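You operate a simulated robot arm through the tools that you are given. There is no shell and no other tool. Be economical: measure what you need, move in short steps, check, and stop when the job is done.

The job below is to be done with a simulated robot arm. You get a single attempt, and the scene is never put back.

TASK
Free the toggle clamp, park the runner's arm and put the torque wrench in the middle drawer.
Fine: dial down to 10 Nm; the bar stays gripped in the clamp block; shut the drawer.
Where things are to end (x, y in the base frame): torque wrench within 60 mm of [630, -330].

Only the result counts: the job must be done as asked and must still hold three seconds after the hand-in. Knocking over, shifting, dropping, spilling or breaking anything else fails it.

THE ROBOT
A 6-joint arm with a two-finger gripper on a trunk, on a base that drives. Base frame: it is fixed to the floor where the robot stands at the start and does not move with it; the origin is under the middle of the robot, x ahead of it, y to its left, z up; the surface under the hand at the start is at about z = 850. Units: mm, degrees, N and s.
It reaches about 1298 mm from its shoulder. Its first joint turns from -149.0 to 149.0 degrees. Places, roughly: clamp block [700, -100, 900]; clamp block lever [700, 0, 900]; inside of the green bench's middle drawer [600, -300, 500]; middle drawer of the green bench [500, -300, 500]; red rocker switch [800, -300, 900]; toggle clamp lever [800, -100, 1000]. Payload 1.57 kg.
The tool frame sits at the grasp point between the pads (the TCP): z along the fingers, y along the line on which they close. The tips reach 21 mm beyond it. The gripper opens to 70 mm. The gripper's body begins 50 mm behind the TCP.
Orientation is told as [roll, pitch, yaw] about the base's x, y, z axes, in that order, counted from this pose: with the fingers straight down and closing along the base's y, the tool's x points along the base's -x, its y along +y and its z along -z.

THE INTERFACE
- The arm moves only by the tool move_arm. Its argument "deltas" is a list of rows, each a list of 6 numbers: the shift along the tool's x, y, z in mm, then the turn, a rotation vector about the tool's x, y, z in degrees. In form: [[dx, dy, dz, ax, ay, az], ...]. A call has 1 to 10 rows; each row shifts and turns the commanded pose from where the row before left it, along the tool's axes as they then stand. "hand" is the opening, from 0 (shut) to 1 (fully open), set as the call begins (left out, the last holds). Each row takes 0.2 s and may step no farther than 50 mm and 8.6 degrees from the row before; otherwise, or with a gripper value out of range, the whole call is refused. A pose out of reach is approached as far as the arm can. The call stops where the force on the tool passes 50 N (or 10 N more than at its start, if that is more) or the arm is blocked; 0.2 s more then pass. Each finger halts on what it meets, pressing with about 27 N; the grip force reading is that of the motor and also rises with nothing between the fingers. The clock runs only during rows and for 0.2 s after the last one: add rows that do not move to give the fingers time. It gives the time, the measured TCP pose, the force on the tool (base axes), the opening and the grip force at its end, in the units of the frame above (readings bear some noise), with the torque about the TCP (base axes, N m) and any sound that the robot's microphone picked up.
- Cameras (640 x 400 px; columns grow to the right, rows downward): "scene" is now at [15.5, 117.1, 1910.9]; the picture's right is [-0.57, -0.82, -0.00], its down [-0.64, 0.45, -0.63] and it looks along [0.51, -0.36, -0.78] (base axes); focal length 277 px, centre (320, 200). "wrist" rides on the gripper at [79, 4, -81] in the tool frame; the picture's right is [-0.05, 1.00, 0.00], its down [-0.67, -0.04, -0.74] and it looks along [-0.74, -0.04, 0.67] (tool axes); focal length 256 px, centre (320, 200). There is no depth. A picture from a camera that has moved, and an enlarged one, comes with that camera's place and axes in the base frame and with its lens. The place of the scene camera against the robot may be out by one fixed shift of up to 12 mm in any direction.
- get_image(camera): a new picture of that camera. The clock stands still meanwhile.
- lift_body(by): slides the trunk up (or, below 0, down) by that many mm; the arm and the scene camera ride with it, the base frame stays. It gives what a move gives, with no picture.
- drive_base(legs): drives the robot by 1 to 6 legs, each [ahead, turn to the left] in mm and degrees, along the robot's own axes; the way and the turn of a leg run together, so that a leg with both is an arc; at most 1500 mm and 180 degrees a leg. The arm and the cameras ride along, it lands a little off, and it stops where it bumps. It gives what a move gives.
- pan_tilt(pan, tilt): turns the head with the scene camera to pan (to the left, within 155 degrees either way) and tilt (down, from -29 to 69), counted from straight ahead of the robot. It gives what a move gives.
- zoom(camera, box): a new picture of the part [left, top, right, bottom] of that camera's present view, enlarged. The clock stands still meanwhile.
- hand_in(): hands the job in; it is judged then, once.

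Work in short steps. Places have to be worked out from the pictures, the camera data and where the tool is seen: move nearer, look again, correct. Check each grasp and each placing, and mend what went wrong. You have 120 turns and 78 pictures in all, those below and enlarged ones among them. Open the gripper and draw the arm clear of the work before you hand the job in, unless the task says otherwise; then end with one line.

The tools are called by a JSON object that holds its "op" and its "data". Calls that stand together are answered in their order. move_arm: Moves the arm, as the interface text tells. Its arguments: {"type":"object","properties":{"deltas":{"type":"array","items":{"type":"array","items":{"type":"number"}}},"hand":{"type":"number"}},"required":["deltas"]} The other tools are called the same way: lift_body (by) slides the trunk up or down; drive_base (legs) drives the base; pan_tilt (pan, tilt) turns the head that bears the scene camera; get_image (camera) takes a picture; zoom (camera, box) takes an enlarged picture of a part of a camera's view; hand_in () hands the job in.

At the start:

```text
time_s: 0.0
tcp_pos: [666.2, -403.2, 1252.7]
tcp_rot: [0.1, 0.0, -0.4]
ft_force: [0.4, -0.1, 0.0]
wrist_torque: [0.01, 0.01, 0.02]
grip_width: 69.9
finger_force: 0.1
trunk travel left (down, up): [-934.0, 36.0]
robot x, y, heading: [1.4, 0.3, 0.1]
head pan, tilt: [-35.1, 51.2]
```

scene: 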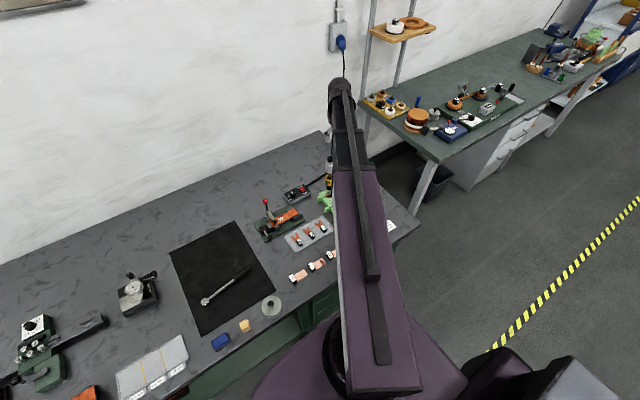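
wrist: 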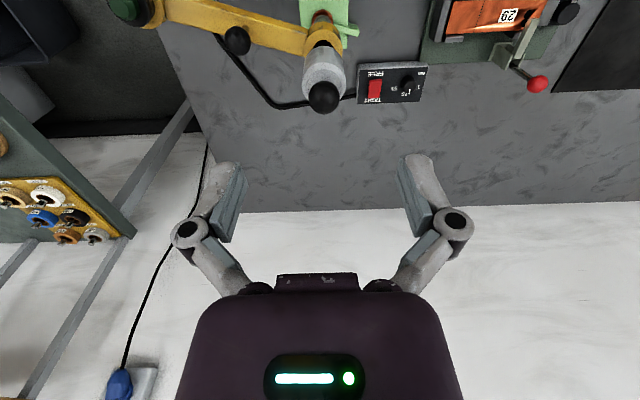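

The scene shows the torque wrench on the black mat, the toggle clamp with a red-tipped lever, and a yellow runner arm partly behind my arm. I'll look closer at them.

{"op": "zoom", "data": {"camera": "scene", "box": [230, 150, 350, 225]}}

{"op": "zoom", "data": {"camera": "scene", "box": [160, 220, 350, 340]}}

{"op": "zoom", "data": {"camera": "wrist", "box": [100, 0, 580, 130]}}

{"op": "zoom", "data": {"camera": "scene", "box": [0, 250, 190, 400]}}

```text
5.33 times, centred on (290, 188) of scene
camera zoom: at [15.5, 117.1, 1910.9], right [-0.57, -0.82, 0.0], down [-0.64, 0.45, -0.63], along [0.51, -0.36, -0.78], focal length 1479 px, centre (480, 267)
```

zoom: 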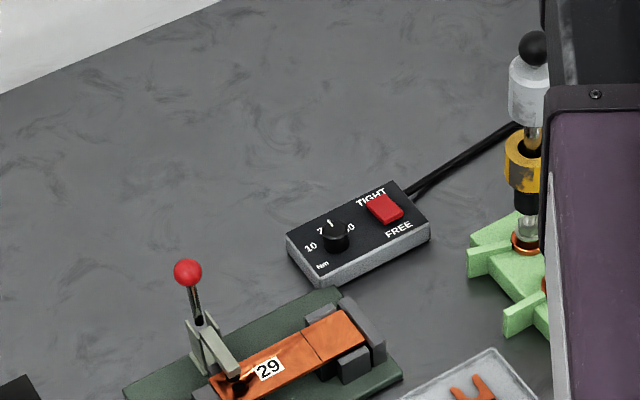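

```text
3.33 times, centred on (255, 280) of scene
camera zoom: at [15.5, 117.1, 1910.9], right [-0.57, -0.82, 0.0], down [-0.64, 0.45, -0.63], along [0.51, -0.36, -0.78], focal length 924 px, centre (537, -67)
```

zoom: 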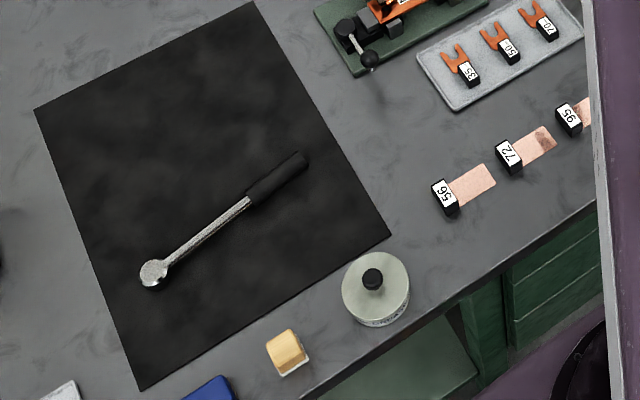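

```text
1.33 times, centred on (340, 65) of wrist
camera zoom: at [586.6, -400.3, 1333.0], right [0.06, 1.0, 0.0], down [0.67, -0.04, 0.74], along [0.74, -0.04, -0.67], focal length 341 px, centre (293, 380)
```

zoom: 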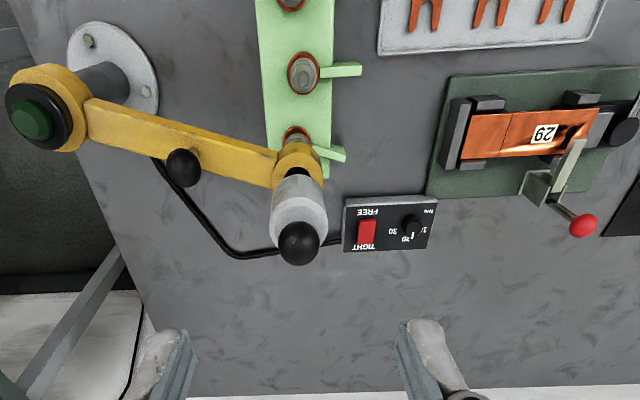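

```text
2.67 times, centred on (95, 325) of scene
camera zoom: at [15.5, 117.1, 1910.9], right [-0.57, -0.82, 0.0], down [-0.64, 0.45, -0.63], along [0.51, -0.36, -0.78], focal length 740 px, centre (920, -133)
```

zoom: 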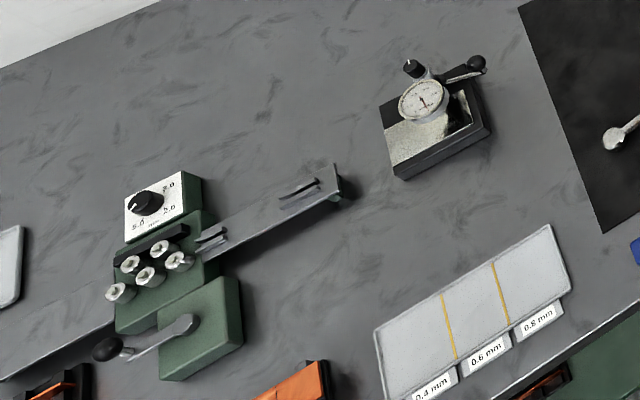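

I'll bring the wrist camera near the toggle clamp and clear the scene view of the runner.

{"op": "move_arm", "data": {"deltas": [[20, 30, 5, 0, 0, 0], [20, 35, 10, 0, 0, 0], [12, 38, 22, 0, 0, 0], [12, 38, 26, 0, 0, 0], [12, 38, 28, 0, 0, 0], [10, 38, 28, 0, 0, 0], [10, 38, 28, 0, 0, 0], [0, 44, 20, 0, 0, 0]]}}

{"op": "get_image", "data": {"camera": "wrist"}}

{"op": "get_image", "data": {"camera": "scene"}}

```text
time_s: 1.8
tcp_pos: [571.0, -103.6, 1252.4]
tcp_rot: [0.0, 0.0, -0.4]
ft_force: [0.9, 0.3, 0.6]
wrist_torque: [0.0, 0.02, 0.0]
grip_width: 69.9
finger_force: 0.0
out of reach, approached as far as the arm can: row 1, 2, 3, 4, 5, 6, 7, 8
trunk travel left (down, up): [-934.0, 36.0]
robot x, y, heading: [-1.4, 1.7, 0.2]
head pan, tilt: [-35.1, 51.2]
```

```text
71 pictures are left
camera wrist: at [492.3, -100.1, 1333.0], right [0.06, 1.0, 0.0], down [0.67, -0.04, 0.74], along [0.74, -0.05, -0.67], focal length 256 px, centre (320, 200)
```

wrist: 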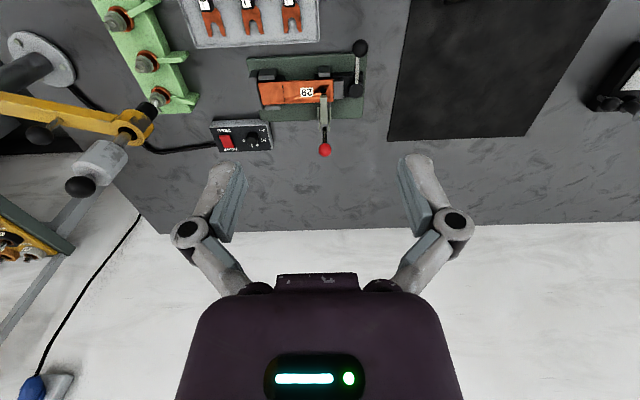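

```text
70 pictures are left
camera scene: at [15.6, 118.4, 1910.8], right [-0.57, -0.82, 0.0], down [-0.64, 0.45, -0.63], along [0.51, -0.36, -0.78], focal length 277 px, centre (320, 200)
```

scene: 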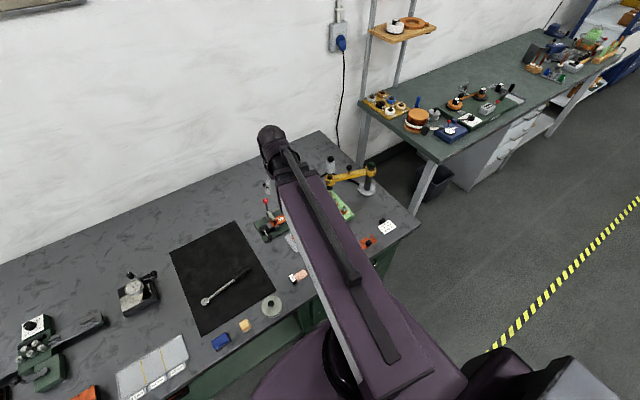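

The arm can't get lower from this trunk height; I lower the trunk 250 mm and look again.

{"op": "lift_body", "data": {"by": -220}}

{"op": "get_image", "data": {"camera": "wrist"}}

{"op": "get_image", "data": {"camera": "scene"}}

```text
time_s: 4.1
tcp_pos: [571.3, -105.1, 1033.1]
tcp_rot: [0.1, 0.1, -0.4]
ft_force: [-0.9, -0.3, 0.2]
wrist_torque: [0.03, -0.05, 0.0]
grip_width: 70.2
finger_force: 0.1
trunk travel left (down, up): [-714.0, 256.0]
robot x, y, heading: [0.1, 2.8, -0.1]
head pan, tilt: [-35.1, 51.2]
```

```text
69 pictures are left
camera wrist: at [492.3, -101.5, 1113.1], right [0.06, 1.0, 0.0], down [0.67, -0.04, 0.74], along [0.74, -0.05, -0.67], focal length 256 px, centre (320, 200)
```

wrist: 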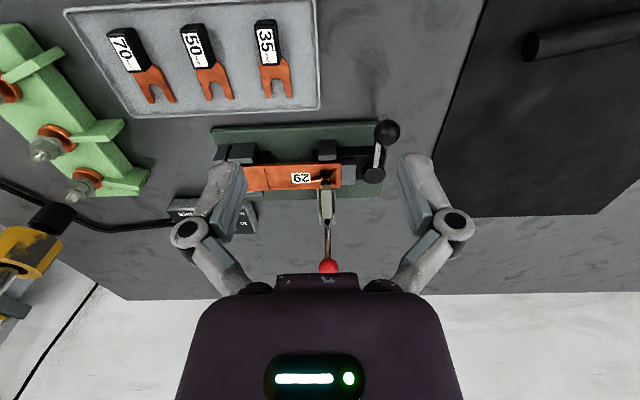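

```text
68 pictures are left
camera scene: at [15.4, 117.1, 1691.0], right [-0.57, -0.82, 0.0], down [-0.64, 0.45, -0.63], along [0.51, -0.36, -0.78], focal length 277 px, centre (320, 200)
```

scene: 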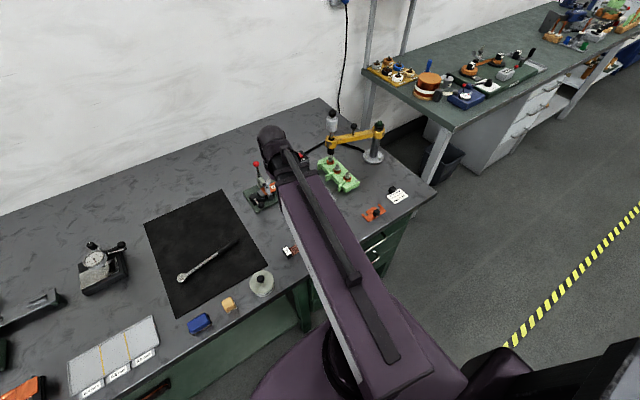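

Zooming on the clamp from both cameras to understand its linkage.

{"op": "zoom", "data": {"camera": "wrist", "box": [200, 110, 420, 280]}}

{"op": "zoom", "data": {"camera": "scene", "box": [240, 90, 440, 230]}}

```text
2.35 times, centred on (310, 195) of wrist
camera zoom: at [492.3, -101.5, 1113.1], right [0.06, 1.0, 0.0], down [0.67, -0.04, 0.74], along [0.74, -0.05, -0.67], focal length 602 px, centre (344, 212)
```

zoom: 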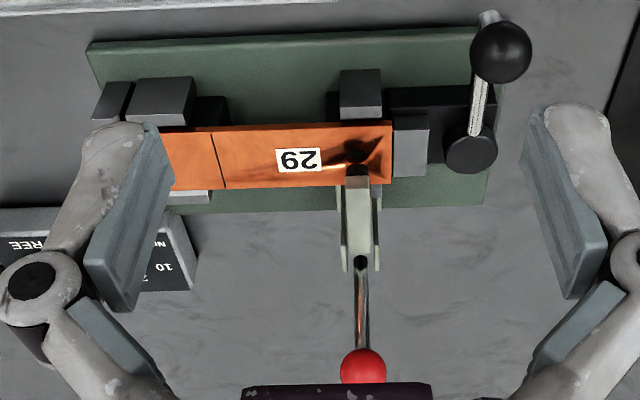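

```text
2.86 times, centred on (340, 160) of scene
camera zoom: at [15.4, 117.1, 1691.0], right [-0.57, -0.82, 0.0], down [-0.64, 0.45, -0.63], along [0.51, -0.36, -0.78], focal length 792 px, centre (263, 314)
```

zoom: 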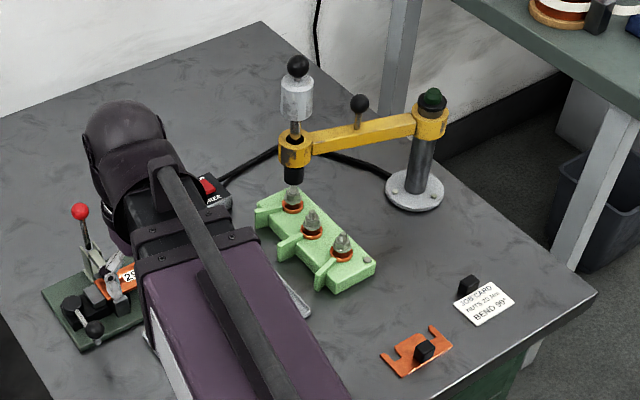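

From two wrist views the red ball is about (763,-109,971), pivot ≈(745,-110,920), clamp arm toward -x on the bar. Pushing the ball to +x should lift the arm; I approach with closed fingers on its near side.

{"op": "move_arm", "data": {"deltas": [[-37, -1, 0, 0, 0, 0], [-37, -1, 0, 0, 0, 0], [-37, -1, 0, 0, 0, 0], [-37, -1, 0, 0, 0, 0], [0, 0, 30, 0, 0, 0], [0, 0, 32, 0, 0, 0]], "hand": 0}}

{"op": "get_image", "data": {"camera": "wrist"}}

{"op": "zoom", "data": {"camera": "scene", "box": [200, 100, 420, 240]}}

```text
time_s: 5.5
tcp_pos: [720.9, -109.8, 1032.7]
tcp_rot: [0.0, 0.0, -0.4]
ft_force: [-0.8, -0.2, -0.1]
wrist_torque: [0.03, -0.02, 0.0]
grip_width: 0.0
finger_force: 27.2
out of reach, approached as far as the arm can: row 5, 6
trunk travel left (down, up): [-714.0, 256.0]
robot x, y, heading: [-2.5, 2.1, 0.3]
head pan, tilt: [-35.1, 51.2]
```

```text
65 pictures are left
camera wrist: at [641.0, -106.5, 1112.9], right [0.06, 1.0, 0.0], down [0.67, -0.04, 0.74], along [0.74, -0.05, -0.67], focal length 256 px, centre (320, 200)
```

wrist: 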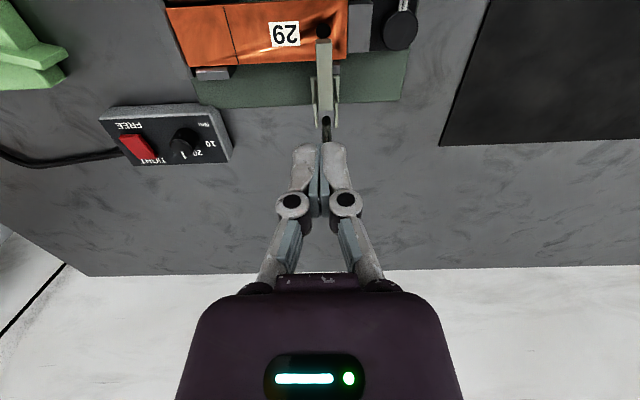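

```text
2.86 times, centred on (310, 170) of scene
camera zoom: at [15.7, 117.1, 1690.9], right [-0.57, -0.82, 0.0], down [-0.64, 0.45, -0.63], along [0.51, -0.36, -0.78], focal length 792 px, centre (349, 286)
```

zoom: 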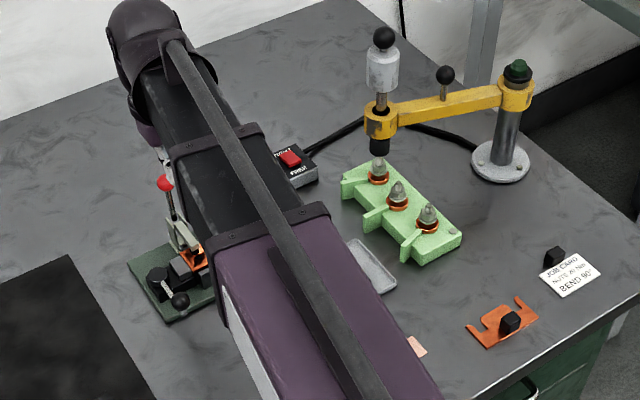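

The arm is at its lower limit for this trunk height, so I raise the arm and lower the trunk to get working range.

{"op": "move_arm", "data": {"deltas": [[0, 0, -40, 0, 0, 0], [0, 0, -45, 0, 0, 0], [0, 0, -45, 0, 0, 0], [0, 0, -45, 0, 0, 0], [0, 0, -45, 0, 0, 0]]}}

{"op": "lift_body", "data": {"by": -200}}

{"op": "get_image", "data": {"camera": "scene"}}

```text
time_s: 6.7
tcp_pos: [720.0, -109.3, 1031.6]
tcp_rot: [0.1, 0.2, -0.4]
ft_force: [0.1, -0.2, -0.1]
wrist_torque: [0.01, -0.01, -0.04]
grip_width: 0.0
finger_force: 27.1
out of reach, approached as far as the arm can: row 1, 2, 3, 4, 5
trunk travel left (down, up): [-714.0, 256.0]
robot x, y, heading: [-0.1, 4.5, 0.3]
head pan, tilt: [-35.1, 51.2]
```

```text
time_s: 8.0
tcp_pos: [715.9, -110.0, 931.6]
tcp_rot: [-0.1, -0.3, -0.4]
ft_force: [-16.7, 2.8, 49.5]
wrist_torque: [0.21, 0.65, -0.02]
grip_width: 6.0
finger_force: 28.7
trunk travel left (down, up): [-609.0, 361.0]
robot x, y, heading: [-2.4, 4.5, 0.1]
head pan, tilt: [-35.1, 51.2]
stopped: the force on the tool passed its limit at 240 N (the readings are from after the stop); the commanded pose is now the measured one
```

```text
63 pictures are left
camera scene: at [9.5, 118.0, 1586.8], right [-0.57, -0.82, 0.0], down [-0.64, 0.45, -0.63], along [0.52, -0.36, -0.78], focal length 277 px, centre (320, 200)
```

scene: 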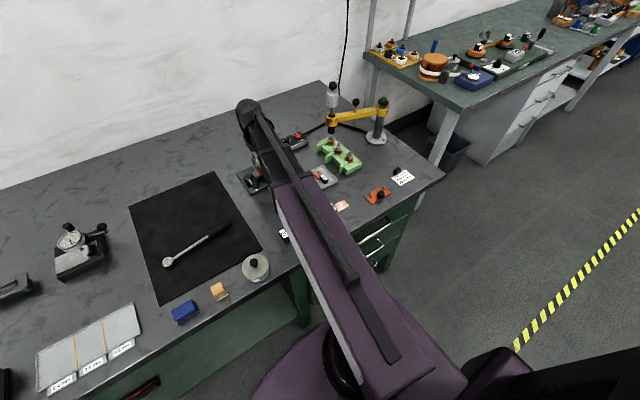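

The raise did not happen, so the trunk move pressed the fingers on the clamp arm. I back off upward at once and check for damage.

{"op": "lift_body", "data": {"by": 100}}

{"op": "get_image", "data": {"camera": "wrist"}}

```text
time_s: 9.3
tcp_pos: [723.0, -111.8, 1027.7]
tcp_rot: [-0.1, -0.4, -0.3]
ft_force: [0.1, 0.8, -0.1]
wrist_torque: [-0.03, 0.0, 0.0]
grip_width: 0.5
finger_force: 28.8
trunk travel left (down, up): [-709.0, 261.0]
robot x, y, heading: [-2.3, -0.5, 0.1]
head pan, tilt: [-35.1, 51.2]
```

```text
62 pictures are left
camera wrist: at [643.8, -106.9, 1107.5], right [0.06, 1.0, 0.0], down [0.66, -0.04, 0.75], along [0.75, -0.05, -0.66], focal length 256 px, centre (320, 200)
```

wrist: 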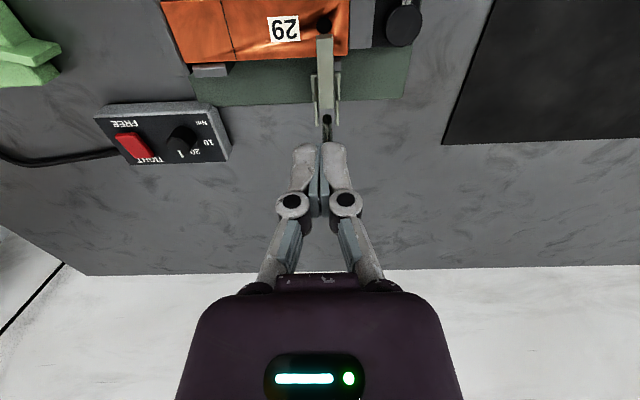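

The clamp looks unchanged. I suspect the commanded pose was lagging below; test raising the arm now.

{"op": "move_arm", "data": {"deltas": [[0, 0, -40, 0, 0, 0], [0, 0, -45, 0, 0, 0], [0, 0, -45, 0, 0, 0], [0, 0, -45, 0, 0, 0], [0, 0, -45, 0, 0, 0]]}}

```text
time_s: 10.5
tcp_pos: [723.6, -111.3, 1027.5]
tcp_rot: [-0.1, -0.5, -0.4]
ft_force: [0.0, 0.4, 0.6]
wrist_torque: [-0.01, 0.02, 0.01]
grip_width: 0.0
finger_force: 28.6
out of reach, approached as far as the arm can: row 1, 2, 3, 4, 5
trunk travel left (down, up): [-709.0, 261.0]
robot x, y, heading: [-2.3, -0.9, 0.0]
head pan, tilt: [-35.1, 51.2]
```

Neither up nor down works, so vertical motion may come only from the trunk. I restore the commanded height and test small tilts (about tool y, then x).

{"op": "move_arm", "data": {"deltas": [[0, 0, 44, 0, 0, 0], [0, 0, 44, 0, 0, 0], [0, 0, 44, 0, 0, 0], [0, 0, 44, 0, 0, 0], [0, 0, 44, 0, 0, 0], [0, 0, 0, 0, 8, 0], [0, 0, 0, 0, 0, 0]]}}

{"op": "move_arm", "data": {"deltas": [[0, 0, 0, 0, -8, 0], [0, 0, 0, 8, 0, 0], [0, 0, 0, 0, 0, 0]]}}

{"op": "move_arm", "data": {"deltas": [[0, 0, 0, -8, 0, 0], [0, 0, 0, 0, 0, 8], [0, 0, 0, 0, 0, 0]]}}

```text
time_s: 12.1
tcp_pos: [722.7, -109.1, 1029.5]
tcp_rot: [-0.1, 7.6, -0.4]
ft_force: [0.3, -0.7, 0.9]
wrist_torque: [0.0, 0.0, 0.01]
grip_width: 0.0
finger_force: 28.8
out of reach, approached as far as the arm can: row 1, 2, 3, 4, 5
trunk travel left (down, up): [-709.0, 261.0]
robot x, y, heading: [-3.4, -0.2, 0.0]
head pan, tilt: [-35.1, 51.2]
```

```text
time_s: 12.9
tcp_pos: [723.4, -110.8, 1029.2]
tcp_rot: [-8.1, -0.4, -0.4]
ft_force: [0.8, -0.5, -0.1]
wrist_torque: [0.03, 0.01, -0.02]
grip_width: 0.2
finger_force: 28.9
trunk travel left (down, up): [-709.0, 261.0]
robot x, y, heading: [0.3, -0.1, -0.1]
head pan, tilt: [-35.1, 51.2]
```

```text
time_s: 13.7
tcp_pos: [723.9, -111.2, 1027.9]
tcp_rot: [0.0, -0.4, -8.6]
ft_force: [1.0, -0.3, 0.1]
wrist_torque: [0.03, -0.01, 0.03]
grip_width: 0.0
finger_force: 28.6
trunk travel left (down, up): [-709.0, 261.0]
robot x, y, heading: [0.3, 1.2, 0.0]
head pan, tilt: [-35.1, 51.2]
```

Tilts work; height comes only from the trunk. I undo the yaw and lower the trunk 60 mm so fingertips sit at z≈947 next to the lever.

{"op": "move_arm", "data": {"deltas": [[3, 0, 0, 0, 0, -8], [0, 0, 0, 0, 0, 0]]}}

{"op": "lift_body", "data": {"by": -60}}

{"op": "get_image", "data": {"camera": "wrist"}}

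```text
time_s: 14.3
tcp_pos: [719.9, -109.8, 1028.5]
tcp_rot: [-0.1, -0.5, -0.4]
ft_force: [0.1, -0.6, -0.5]
wrist_torque: [-0.04, 0.03, 0.04]
grip_width: 0.1
finger_force: 28.7
trunk travel left (down, up): [-709.0, 261.0]
robot x, y, heading: [-0.1, -0.0, 0.0]
head pan, tilt: [-35.1, 51.2]
```

```text
time_s: 15.3
tcp_pos: [720.7, -109.7, 967.8]
tcp_rot: [0.0, -0.5, -0.4]
ft_force: [0.2, 0.0, -0.3]
wrist_torque: [0.0, -0.02, -0.01]
grip_width: 0.0
finger_force: 29.0
trunk travel left (down, up): [-649.0, 321.0]
robot x, y, heading: [-1.5, -0.8, -0.2]
head pan, tilt: [-35.1, 51.2]
```

```text
61 pictures are left
camera wrist: at [640.1, -106.4, 1047.6], right [0.06, 1.0, 0.0], down [0.66, -0.04, 0.75], along [0.75, -0.05, -0.66], focal length 256 px, centre (320, 200)
```

wrist: 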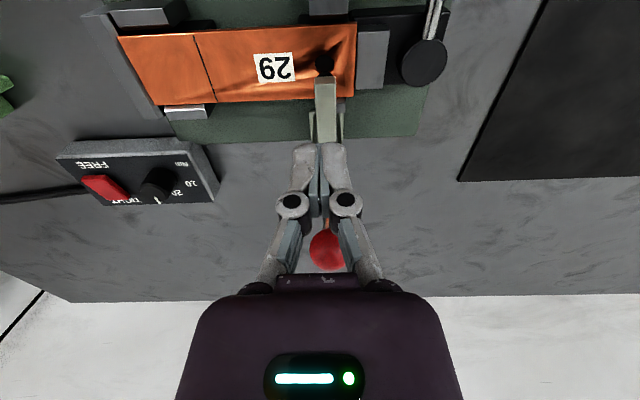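

The ball is directly ahead of the fingers. Pushing +x in small steps.

{"op": "move_arm", "data": {"deltas": [[-12, 0, 0, 0, 0, 0], [-12, 0, 0, 0, 0, 0], [-10, 0, 0, 0, 0, 0], [-10, 0, 0, 0, 0, 0], [-10, 0, 0, 0, 0, 0], [-10, 0, 0, 0, 0, 0]]}}

{"op": "get_image", "data": {"camera": "wrist"}}

```text
time_s: 16.7
tcp_pos: [784.5, -112.0, 968.3]
tcp_rot: [-0.1, -0.5, -0.3]
ft_force: [0.0, 0.1, -0.4]
wrist_torque: [-0.01, 0.0, 0.0]
grip_width: 0.0
finger_force: 28.9
trunk travel left (down, up): [-649.0, 321.0]
robot x, y, heading: [-1.0, 0.2, 0.1]
head pan, tilt: [-35.1, 51.2]
```

```text
60 pictures are left
camera wrist: at [704.7, -107.0, 1047.5], right [0.06, 1.0, 0.0], down [0.66, -0.04, 0.75], along [0.75, -0.05, -0.66], focal length 256 px, centre (320, 200)
```

wrist: 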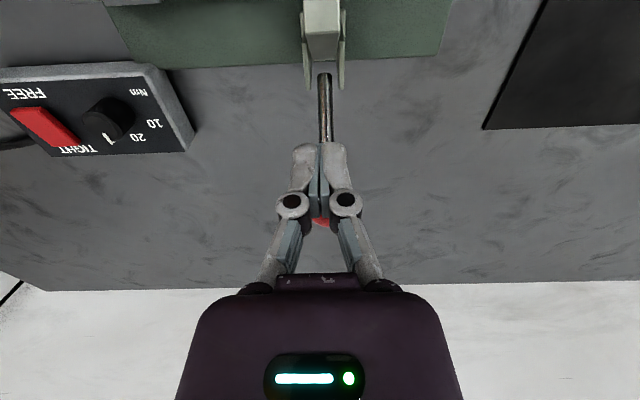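

The lever follows and the clamp arm is rising. Continue pushing.

{"op": "move_arm", "data": {"deltas": [[-10, 0, 0, 0, 0, 0], [-10, 0, 0, 0, 0, 0], [-10, 0, 0, 0, 0, 0]]}}

{"op": "get_image", "data": {"camera": "wrist"}}

```text
time_s: 17.5
tcp_pos: [806.3, -111.4, 968.8]
tcp_rot: [-0.1, -0.1, -0.5]
ft_force: [-33.2, -2.2, -1.4]
wrist_torque: [-0.03, 0.71, 0.07]
grip_width: 0.1
finger_force: 28.5
trunk travel left (down, up): [-649.0, 321.0]
robot x, y, heading: [-1.4, 0.4, 0.3]
head pan, tilt: [-35.1, 51.2]
```

```text
59 pictures are left
camera wrist: at [728.1, -107.5, 1050.1], right [0.06, 1.0, 0.0], down [0.66, -0.04, 0.75], along [0.75, -0.05, -0.67], focal length 256 px, centre (320, 200)
```

wrist: 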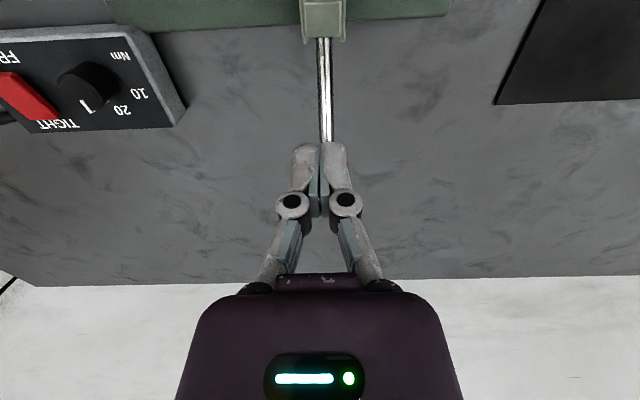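

33 N of resistance: the lever has met its stop. I back off and look.

{"op": "move_arm", "data": {"deltas": [[20, 0, 0, 0, 0, 0], [40, 0, 0, 0, 0, 0], [40, 0, 0, 0, 0, 0]]}}

{"op": "lift_body", "data": {"by": 120}}

{"op": "get_image", "data": {"camera": "wrist"}}

{"op": "zoom", "data": {"camera": "scene", "box": [200, 80, 420, 220]}}

```text
time_s: 18.3
tcp_pos: [712.8, -110.0, 968.7]
tcp_rot: [-0.1, -0.5, -0.4]
ft_force: [-1.1, 0.1, 0.3]
wrist_torque: [-0.02, -0.02, -0.01]
grip_width: 0.0
finger_force: 28.5
trunk travel left (down, up): [-649.0, 321.0]
robot x, y, heading: [-0.2, 2.3, 0.3]
head pan, tilt: [-35.1, 51.2]
```

```text
time_s: 19.8
tcp_pos: [713.4, -109.8, 1088.5]
tcp_rot: [-0.1, -0.5, -0.4]
ft_force: [0.3, -0.7, -0.1]
wrist_torque: [0.0, 0.0, 0.0]
grip_width: 0.1
finger_force: 28.7
trunk travel left (down, up): [-769.0, 201.0]
robot x, y, heading: [-1.7, 3.9, 0.2]
head pan, tilt: [-35.1, 51.2]
```

```text
58 pictures are left
camera wrist: at [634.3, -106.6, 1167.5], right [0.06, 1.0, 0.0], down [0.66, -0.04, 0.75], along [0.75, -0.05, -0.66], focal length 256 px, centre (320, 200)
```

wrist: 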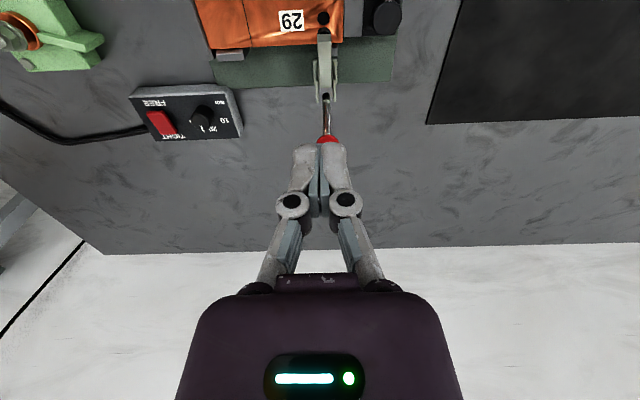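

```text
2.86 times, centred on (310, 150) of scene
camera zoom: at [15.8, 117.2, 1746.1], right [-0.57, -0.82, 0.0], down [-0.64, 0.45, -0.63], along [0.51, -0.36, -0.78], focal length 792 px, centre (349, 343)
```

zoom: 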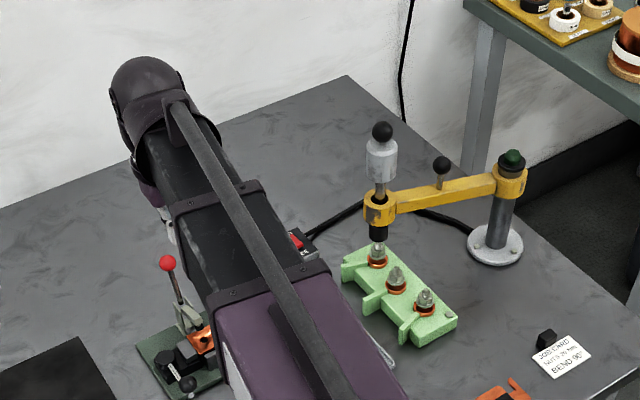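

The lever sprang back to upright (ball back near (763,-110,980)), so it wasn't over centre yet. I'll push again and then press it down with the trunk while it is tilted.

{"op": "move_arm", "data": {"deltas": [[-10, 0, 0, 0, 0, 0], [0, 0, 0, 0, 0, 0]]}}

{"op": "lift_body", "data": {"by": -124}}

{"op": "move_arm", "data": {"deltas": [[-20, 0, 0, 0, 0, 0], [-20, 0, 0, 0, 0, 0], [-15, 0, 0, 0, 0, 0], [-12, 0, 0, 0, 0, 0], [-8, 0, 0, 0, 0, 0], [0, 0, 0, 0, 0, 0]]}}

{"op": "lift_body", "data": {"by": -15}}

```text
time_s: 20.4
tcp_pos: [724.3, -110.4, 1087.7]
tcp_rot: [-0.1, -0.5, -0.3]
ft_force: [0.7, -0.2, -0.1]
wrist_torque: [0.0, -0.01, -0.01]
grip_width: 0.0
finger_force: 28.1
trunk travel left (down, up): [-769.0, 201.0]
robot x, y, heading: [-0.3, 0.8, 0.2]
head pan, tilt: [-35.1, 51.2]
```

```text
time_s: 21.9
tcp_pos: [724.0, -110.1, 963.8]
tcp_rot: [-0.1, -0.5, -0.4]
ft_force: [-1.2, 0.3, 0.1]
wrist_torque: [-0.01, -0.02, -0.01]
grip_width: 0.2
finger_force: 29.1
trunk travel left (down, up): [-645.0, 325.0]
robot x, y, heading: [-0.6, -1.7, -0.0]
head pan, tilt: [-35.1, 51.2]
```

```text
time_s: 23.3
tcp_pos: [799.0, -110.4, 964.4]
tcp_rot: [-0.1, -0.5, -0.4]
ft_force: [0.2, -0.7, -0.6]
wrist_torque: [-0.02, 0.0, -0.02]
grip_width: 0.3
finger_force: 28.5
trunk travel left (down, up): [-645.0, 325.0]
robot x, y, heading: [-1.6, -0.2, -0.1]
head pan, tilt: [-35.1, 51.2]
```

```text
time_s: 23.9
tcp_pos: [793.5, -110.2, 952.3]
tcp_rot: [-0.1, -0.5, -0.4]
ft_force: [-15.6, -5.1, 43.1]
wrist_torque: [0.08, 0.0, 0.07]
grip_width: 0.0
finger_force: 28.2
trunk travel left (down, up): [-630.0, 340.0]
robot x, y, heading: [-1.0, -3.5, 0.3]
head pan, tilt: [-35.1, 51.2]
```

No force until 43 N when pressing down at tip z≈931. Look at this state.

{"op": "get_image", "data": {"camera": "wrist"}}

{"op": "zoom", "data": {"camera": "scene", "box": [190, 100, 350, 200]}}

```text
56 pictures are left
camera wrist: at [713.4, -107.3, 1032.7], right [0.06, 1.0, 0.0], down [0.66, -0.04, 0.75], along [0.75, -0.05, -0.66], focal length 256 px, centre (320, 200)
```

wrist: 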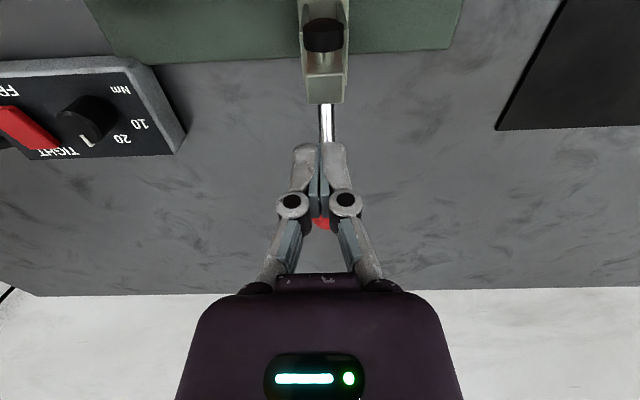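

```text
4.00 times, centred on (270, 150) of scene
camera zoom: at [8.9, 117.2, 1607.8], right [-0.57, -0.82, 0.0], down [-0.64, 0.45, -0.63], along [0.52, -0.36, -0.78], focal length 1109 px, centre (520, 400)
```

zoom: 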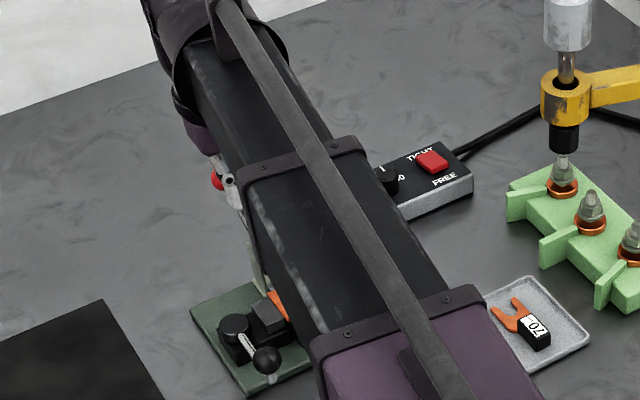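

Now the clamp arm is clearly raised. Last time my retreat in -x probably pushed the raised arm back; this time I retreat straight up.

{"op": "lift_body", "data": {"by": 140}}

{"op": "get_image", "data": {"camera": "wrist"}}

```text
time_s: 25.6
tcp_pos: [799.4, -110.8, 1089.6]
tcp_rot: [-0.1, -0.5, -0.5]
ft_force: [0.1, 0.0, 0.0]
wrist_torque: [0.03, 0.05, 0.0]
grip_width: 0.0
finger_force: 28.6
trunk travel left (down, up): [-770.0, 200.0]
robot x, y, heading: [0.1, -0.1, -0.1]
head pan, tilt: [-35.1, 51.2]
```

```text
54 pictures are left
camera wrist: at [719.2, -107.0, 1168.5], right [0.06, 1.0, 0.0], down [0.66, -0.04, 0.75], along [0.75, -0.05, -0.66], focal length 256 px, centre (320, 200)
```

wrist: 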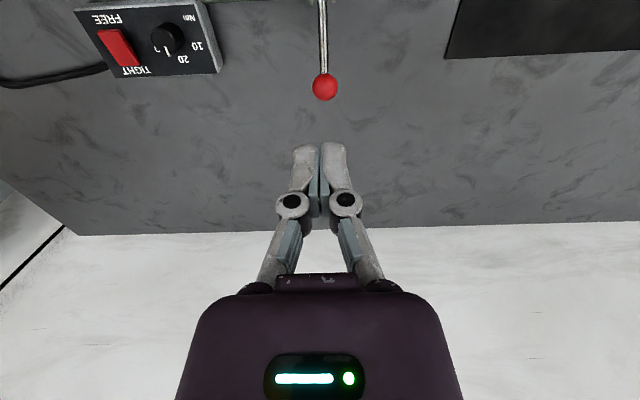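

The toggle stays free. Now a close look at the dial box.

{"op": "zoom", "data": {"camera": "wrist", "box": [60, 0, 240, 90]}}

```text
3.56 times, centred on (150, 45) of wrist
camera zoom: at [719.2, -107.0, 1168.5], right [0.06, 1.0, 0.0], down [0.66, -0.04, 0.75], along [0.75, -0.05, -0.66], focal length 910 px, centre (924, 751)
```

zoom: 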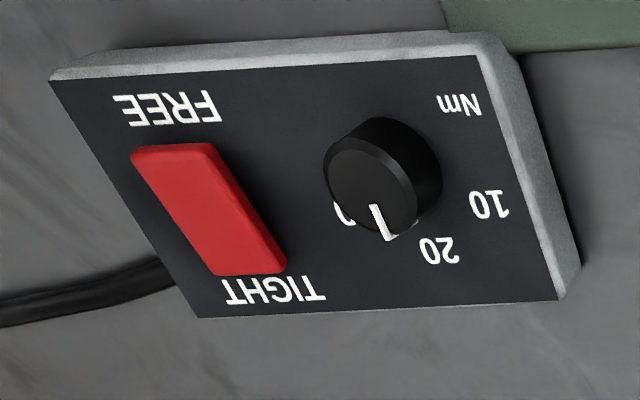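

The lever of the dial: knob centre ≈(793,-262,~885), pointer near 20 (+x), 10 lies ~60° toward +y (counter-clockwise from above). I'll move above the knob, yawing the gripper -85° so the fingers close along x.

{"op": "move_arm", "data": {"deltas": [[1.5, -38, 0, 0, 0, 0], [1.5, -38, 0, 0, 0, 0], [1.5, -38, 0, 0, 0, 0], [1.5, -37, 0, 0, 0, 0], [0, 0, 0, 0, 0, 8.5], [0, 0, 0, 0, 0, 8.5], [0, 0, 0, 0, 0, 8.5], [0, 0, 0, 0, 0, 8.5], [0, 0, 0, 0, 0, 8.5]], "hand": 0.7}}

{"op": "move_arm", "data": {"deltas": [[0, 0, 0, 0, 0, 8.5], [0, 0, 0, 0, 0, 8.5], [0, 0, 0, 0, 0, 8.5], [0, 0, 0, 0, 0, 8.5], [0, 0, 0, 0, 0, 8.5], [0, 0, 0, 0, 0, 0]]}}

{"op": "get_image", "data": {"camera": "wrist"}}

```text
time_s: 27.6
tcp_pos: [792.4, -261.6, 1088.8]
tcp_rot: [0.3, -0.4, -43.1]
ft_force: [0.1, 0.0, 0.7]
wrist_torque: [-0.02, -0.01, 0.04]
grip_width: 48.9
finger_force: 0.1
trunk travel left (down, up): [-770.0, 200.0]
robot x, y, heading: [-1.7, -1.0, 0.3]
head pan, tilt: [-35.1, 51.2]
```

```text
time_s: 29.0
tcp_pos: [791.3, -261.7, 1088.5]
tcp_rot: [0.4, 0.0, -85.5]
ft_force: [0.0, -0.1, -0.1]
wrist_torque: [-0.03, -0.01, 0.03]
grip_width: 49.2
finger_force: 0.0
trunk travel left (down, up): [-770.0, 200.0]
robot x, y, heading: [0.9, 0.2, 0.1]
head pan, tilt: [-35.1, 51.2]
```

```text
52 pictures are left
camera wrist: at [789.2, -183.3, 1169.1], right [1.0, 0.03, 0.01], down [0.01, -0.67, 0.75], along [0.02, -0.75, -0.67], focal length 256 px, centre (320, 200)
```

wrist: 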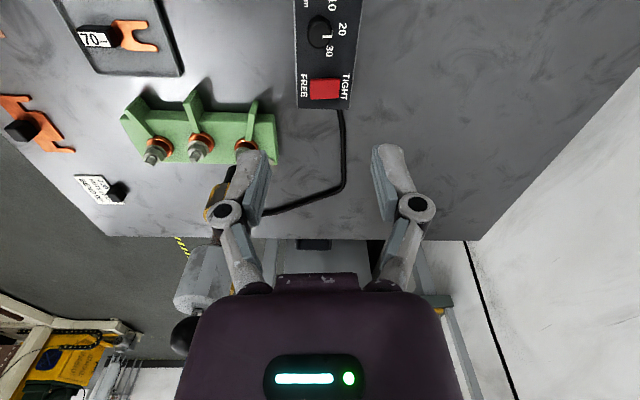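

Zoom at the dial from this side to read the pointer and refine the centre.

{"op": "zoom", "data": {"camera": "wrist", "box": [270, 0, 390, 110]}}

```text
3.64 times, centred on (330, 55) of wrist
camera zoom: at [789.2, -183.3, 1169.1], right [1.0, 0.03, 0.01], down [0.01, -0.67, 0.75], along [0.02, -0.75, -0.67], focal length 931 px, centre (284, 727)
```

zoom: 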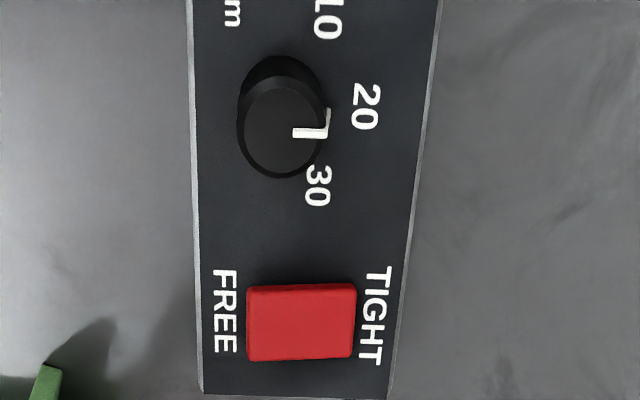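

Pointer is at 20 (angle 0°), 10 is +60° CCW; knob centre ≈(792.6,-259), top ≈896. I adjust and lower so tips straddle the knob.

{"op": "move_arm", "data": {"deltas": [[2, 1.2, 0, 0, 0, 0], [0, 0, 0, 0, 0, 0]]}}

{"op": "lift_body", "data": {"by": -165}}

{"op": "get_image", "data": {"camera": "wrist"}}

```text
time_s: 29.6
tcp_pos: [792.7, -259.0, 1089.9]
tcp_rot: [0.4, 0.0, -85.4]
ft_force: [-0.1, -0.8, 0.0]
wrist_torque: [0.03, -0.01, -0.02]
grip_width: 49.0
finger_force: 0.0
trunk travel left (down, up): [-770.0, 200.0]
robot x, y, heading: [-6.1, 3.8, 0.1]
head pan, tilt: [-35.1, 51.2]
```

```text
time_s: 31.5
tcp_pos: [792.7, -259.9, 922.7]
tcp_rot: [0.5, -0.1, -85.4]
ft_force: [0.3, 0.5, 0.5]
wrist_torque: [0.02, 0.0, 0.01]
grip_width: 48.9
finger_force: 0.1
trunk travel left (down, up): [-605.0, 365.0]
robot x, y, heading: [-2.7, -1.2, -0.0]
head pan, tilt: [-35.1, 51.2]
```

```text
50 pictures are left
camera wrist: at [790.3, -181.3, 1004.2], right [1.0, 0.03, 0.01], down [0.01, -0.67, 0.75], along [0.03, -0.75, -0.67], focal length 256 px, centre (320, 200)
```

wrist: 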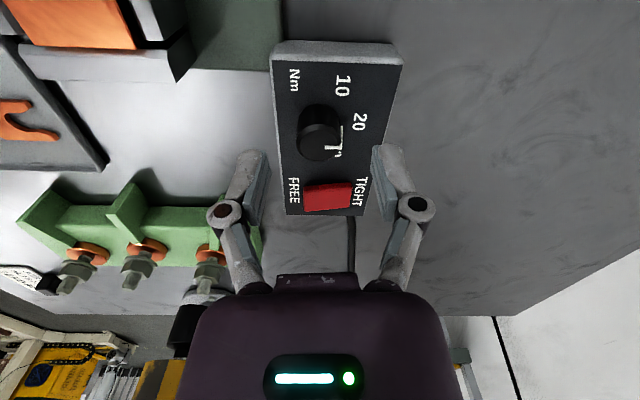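

Knob centred between the fingers. Lower 20 mm more and grip.

{"op": "lift_body", "data": {"by": -20}}

{"op": "move_arm", "data": {"deltas": [[0, 0, 0, 0, 0, 0], [0, 0, 0, 0, 0, 0], [0, 0, 0, 0, 0, 0]], "hand": 0.2}}

{"op": "get_image", "data": {"camera": "wrist"}}

```text
time_s: 32.2
tcp_pos: [793.3, -258.8, 903.8]
tcp_rot: [0.4, -0.2, -85.4]
ft_force: [-0.7, 0.8, 0.1]
wrist_torque: [0.0, 0.01, 0.02]
grip_width: 48.9
finger_force: 0.1
trunk travel left (down, up): [-585.0, 385.0]
robot x, y, heading: [-0.1, 0.5, -0.0]
head pan, tilt: [-35.1, 51.2]
```

```text
time_s: 33.0
tcp_pos: [792.3, -259.2, 904.2]
tcp_rot: [0.4, -0.1, -85.4]
ft_force: [-2.6, -0.6, 2.4]
wrist_torque: [-0.03, 0.1, 0.01]
grip_width: 22.6
finger_force: 31.7
trunk travel left (down, up): [-585.0, 385.0]
robot x, y, heading: [-0.4, 1.0, 0.1]
head pan, tilt: [-35.1, 51.2]
```

```text
49 pictures are left
camera wrist: at [789.8, -181.3, 984.4], right [1.0, 0.03, 0.01], down [0.01, -0.67, 0.75], along [0.03, -0.75, -0.67], focal length 256 px, centre (320, 200)
```

wrist: 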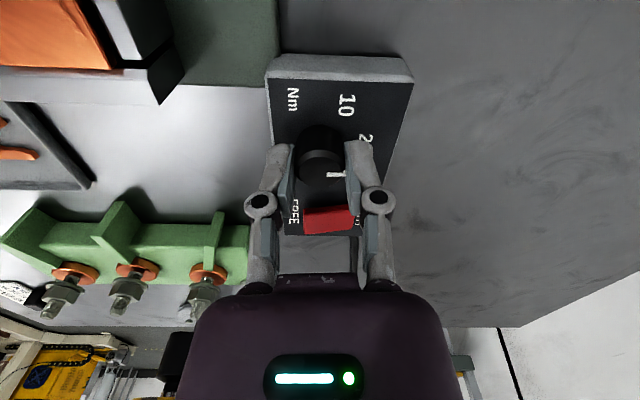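

The knob is gripped (22.6 mm). Turn CCW by 60°.

{"op": "move_arm", "data": {"deltas": [[0, 0, 0, 0, 0, -7.5], [0, 0, 0, 0, 0, -7.5], [0, 0, 0, 0, 0, -7.5], [0, 0, 0, 0, 0, -7.5], [0, 0, 0, 0, 0, -7.5], [0, 0, 0, 0, 0, -7.5], [0, 0, 0, 0, 0, -7.5], [0, 0, 0, 0, 0, -7.5], [0, 0, 0, 0, 0, 0]]}}

{"op": "get_image", "data": {"camera": "wrist"}}

```text
time_s: 35.0
tcp_pos: [794.3, -258.3, 904.3]
tcp_rot: [0.3, -0.5, -25.3]
ft_force: [18.2, 8.6, 15.9]
wrist_torque: [0.36, -0.22, -0.05]
grip_width: 22.6
finger_force: 32.2
trunk travel left (down, up): [-585.0, 385.0]
robot x, y, heading: [5.6, 0.4, 0.3]
head pan, tilt: [-35.1, 51.2]
```

```text
48 pictures are left
camera wrist: at [723.5, -221.8, 983.7], right [0.47, 0.88, 0.0], down [0.58, -0.32, 0.75], along [0.66, -0.35, -0.66], focal length 256 px, centre (320, 200)
```

wrist: 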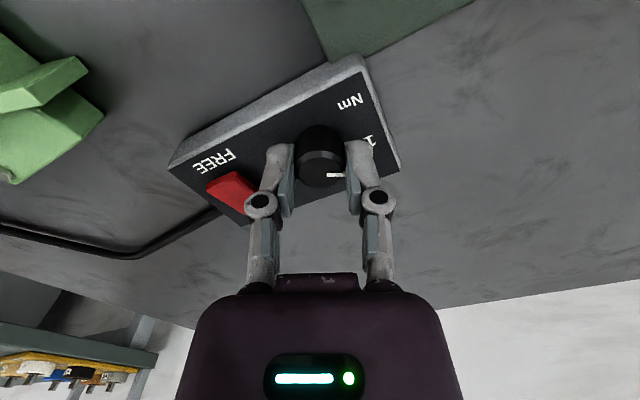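

The pointer turned with the gripper. Release, lift and check the reading.

{"op": "move_arm", "data": {"deltas": [[0, 0, 0, 0, 0, 0], [0, 0, 0, 0, 0, 0], [0, 0, 0, 0, 0, 0]], "hand": 0.6}}

{"op": "lift_body", "data": {"by": 120}}

{"op": "zoom", "data": {"camera": "wrist", "box": [220, 0, 400, 120]}}

```text
time_s: 35.8
tcp_pos: [792.3, -259.6, 902.9]
tcp_rot: [0.1, -0.5, -25.3]
ft_force: [0.4, 0.1, 0.5]
wrist_torque: [0.01, -0.01, 0.03]
grip_width: 41.9
finger_force: 0.0
trunk travel left (down, up): [-585.0, 385.0]
robot x, y, heading: [-0.4, -1.5, -0.0]
head pan, tilt: [-35.1, 51.2]
```

```text
time_s: 37.3
tcp_pos: [793.2, -259.3, 1023.5]
tcp_rot: [0.0, -0.4, -25.4]
ft_force: [-0.3, 0.1, -0.1]
wrist_torque: [-0.01, -0.01, 0.0]
grip_width: 42.1
finger_force: 0.0
trunk travel left (down, up): [-705.0, 265.0]
robot x, y, heading: [-2.2, 1.8, 0.2]
head pan, tilt: [-35.1, 51.2]
```

```text
3.33 times, centred on (310, 60) of wrist
camera zoom: at [722.6, -223.0, 1103.5], right [0.48, 0.88, 0.0], down [0.58, -0.32, 0.75], along [0.66, -0.36, -0.66], focal length 853 px, centre (353, 667)
```

zoom: 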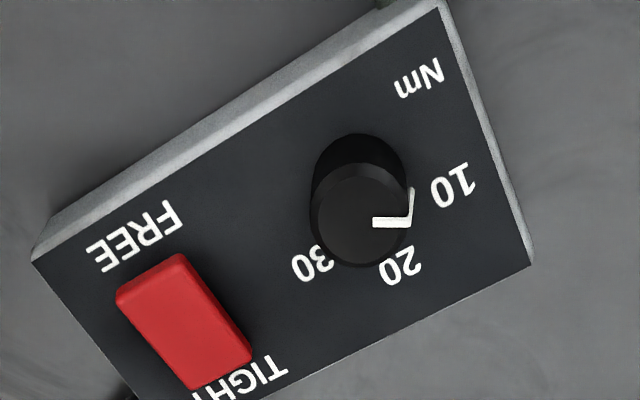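

Dial points at 10. Now study the runner's arm and the area around it.

{"op": "zoom", "data": {"camera": "scene", "box": [290, 70, 450, 200]}}

```text
3.08 times, centred on (370, 135) of scene
camera zoom: at [15.9, 117.1, 1682.1], right [-0.57, -0.82, 0.0], down [-0.64, 0.45, -0.63], along [0.51, -0.36, -0.78], focal length 853 px, centre (166, 400)
```

zoom: 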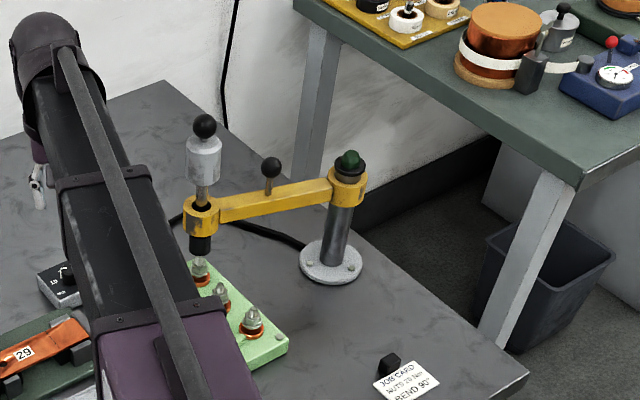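

I bring the wrist camera around to view the runner's socket and pillar from the +y side.

{"op": "move_arm", "data": {"deltas": [[0, 0, 0, 0, 0, 8.5], [0, 0, 0, 0, 0, 8.5], [0, 0, 0, 0, 0, 8.5], [0, 0, 0, 0, 0, 8.5], [0, 0, 0, 0, 0, 8.5], [0, 0, 0, 0, 0, 8.5], [0, 0, 0, 0, 0, 8.5], [15, -35, 0, 0, 0, 0], [15, -35, 0, 0, 0, 0], [10, -33, 0, 0, 0, 0]]}}

{"op": "get_image", "data": {"camera": "wrist"}}

```text
time_s: 39.5
tcp_pos: [685.6, -228.2, 1023.3]
tcp_rot: [0.5, -0.1, -85.0]
ft_force: [-0.2, -0.4, 1.0]
wrist_torque: [-0.01, 0.01, -0.02]
grip_width: 41.9
finger_force: 0.2
trunk travel left (down, up): [-705.0, 265.0]
robot x, y, heading: [1.6, 0.3, 0.0]
head pan, tilt: [-35.1, 51.2]
```

```text
45 pictures are left
camera wrist: at [683.0, -150.8, 1104.4], right [1.0, 0.03, 0.01], down [0.02, -0.67, 0.75], along [0.03, -0.75, -0.67], focal length 256 px, centre (320, 200)
```

wrist: 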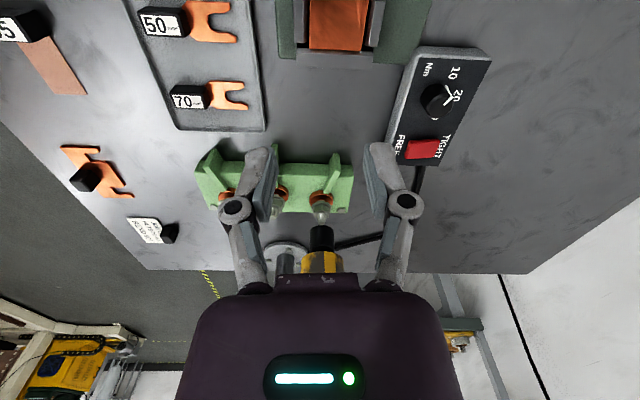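

The gripper hides the runner here. Zoom the scene camera on the socket, and re-check the dial.

{"op": "zoom", "data": {"camera": "scene", "box": [325, 95, 395, 165]}}

{"op": "zoom", "data": {"camera": "wrist", "box": [260, 40, 500, 280]}}

```text
5.71 times, centred on (360, 130) of scene
camera zoom: at [15.2, 117.2, 1682.2], right [-0.57, -0.82, 0.0], down [-0.64, 0.45, -0.63], along [0.51, -0.36, -0.78], focal length 1585 px, centre (91, 600)
```

zoom: 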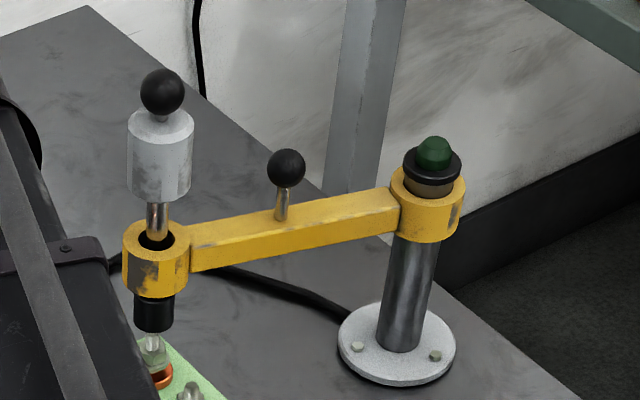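

```text
1.67 times, centred on (380, 160) of wrist
camera zoom: at [683.0, -150.8, 1104.4], right [1.0, 0.03, 0.01], down [0.02, -0.67, 0.75], along [0.03, -0.75, -0.67], focal length 427 px, centre (220, 267)
```

zoom: 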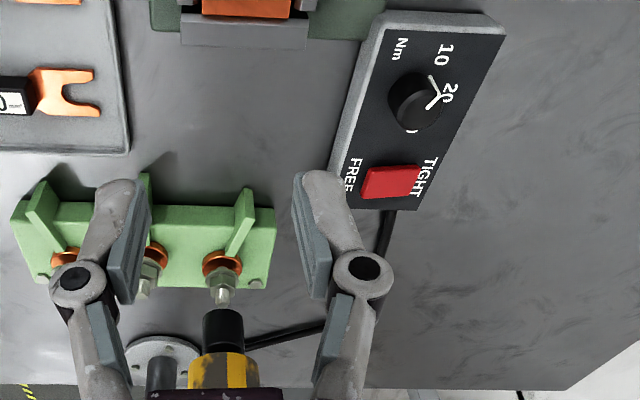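

The socket hovers above the first nut, arm at ~70° from +x about the pillar (≈(627,-600)); knob on the arm ≈(661,-490,1040). I'll grip that knob with pads across its travel and swing it away from the plate. First raise and re-yaw to +70°.

{"op": "lift_body", "data": {"by": 165}}

{"op": "move_arm", "data": {"deltas": [[0, 0, 0, 0, 0, -8.6], [0, 0, 0, 0, 0, -8.6], [0, 0, 0, 0, 0, -8.6], [0, 0, 0, 0, 0, -8.6], [0, 0, 0, 0, 0, -8.6], [0, 0, 0, 0, 0, -8.6], [0, 0, 0, 0, 0, -8.6], [0, 0, 0, 0, 0, -8.6], [0, 0, 0, 0, 0, -8.6], [0, 0, 0, 0, 0, -8.6]], "hand": 1}}

{"op": "move_arm", "data": {"deltas": [[0, 0, 0, 0, 0, -8.6], [0, 0, 0, 0, 0, -8.6], [0, 0, 0, 0, 0, -8.6], [0, 0, 0, 0, 0, -8.6], [0, 0, 0, 0, 0, -8.6], [0, 0, 0, 0, 0, -8.6], [0, 0, 0, 0, 0, -8.6], [0, 0, 0, 0, 0, -8.6], [0, 0, 0, 0, 0, 0]]}}

```text
time_s: 41.3
tcp_pos: [687.3, -229.0, 1189.1]
tcp_rot: [0.3, -0.1, -85.0]
ft_force: [0.0, 0.0, -0.3]
wrist_torque: [0.02, 0.02, 0.0]
grip_width: 41.9
finger_force: 0.0
trunk travel left (down, up): [-870.0, 100.0]
robot x, y, heading: [-1.4, 2.6, 0.2]
head pan, tilt: [-35.1, 51.2]
```

```text
time_s: 43.5
tcp_pos: [687.5, -230.0, 1189.5]
tcp_rot: [-0.1, -0.5, 1.3]
ft_force: [-0.8, -0.3, -0.6]
wrist_torque: [-0.01, -0.03, 0.03]
grip_width: 69.8
finger_force: 0.1
trunk travel left (down, up): [-870.0, 100.0]
robot x, y, heading: [-0.2, 0.9, -0.2]
head pan, tilt: [-35.1, 51.2]
```

```text
time_s: 45.5
tcp_pos: [687.0, -229.0, 1188.8]
tcp_rot: [-0.5, -0.1, 70.0]
ft_force: [-0.4, 0.4, -0.8]
wrist_torque: [-0.04, 0.01, -0.03]
grip_width: 70.1
finger_force: 0.1
trunk travel left (down, up): [-870.0, 100.0]
robot x, y, heading: [1.6, 3.1, 0.2]
head pan, tilt: [-35.1, 51.2]
```

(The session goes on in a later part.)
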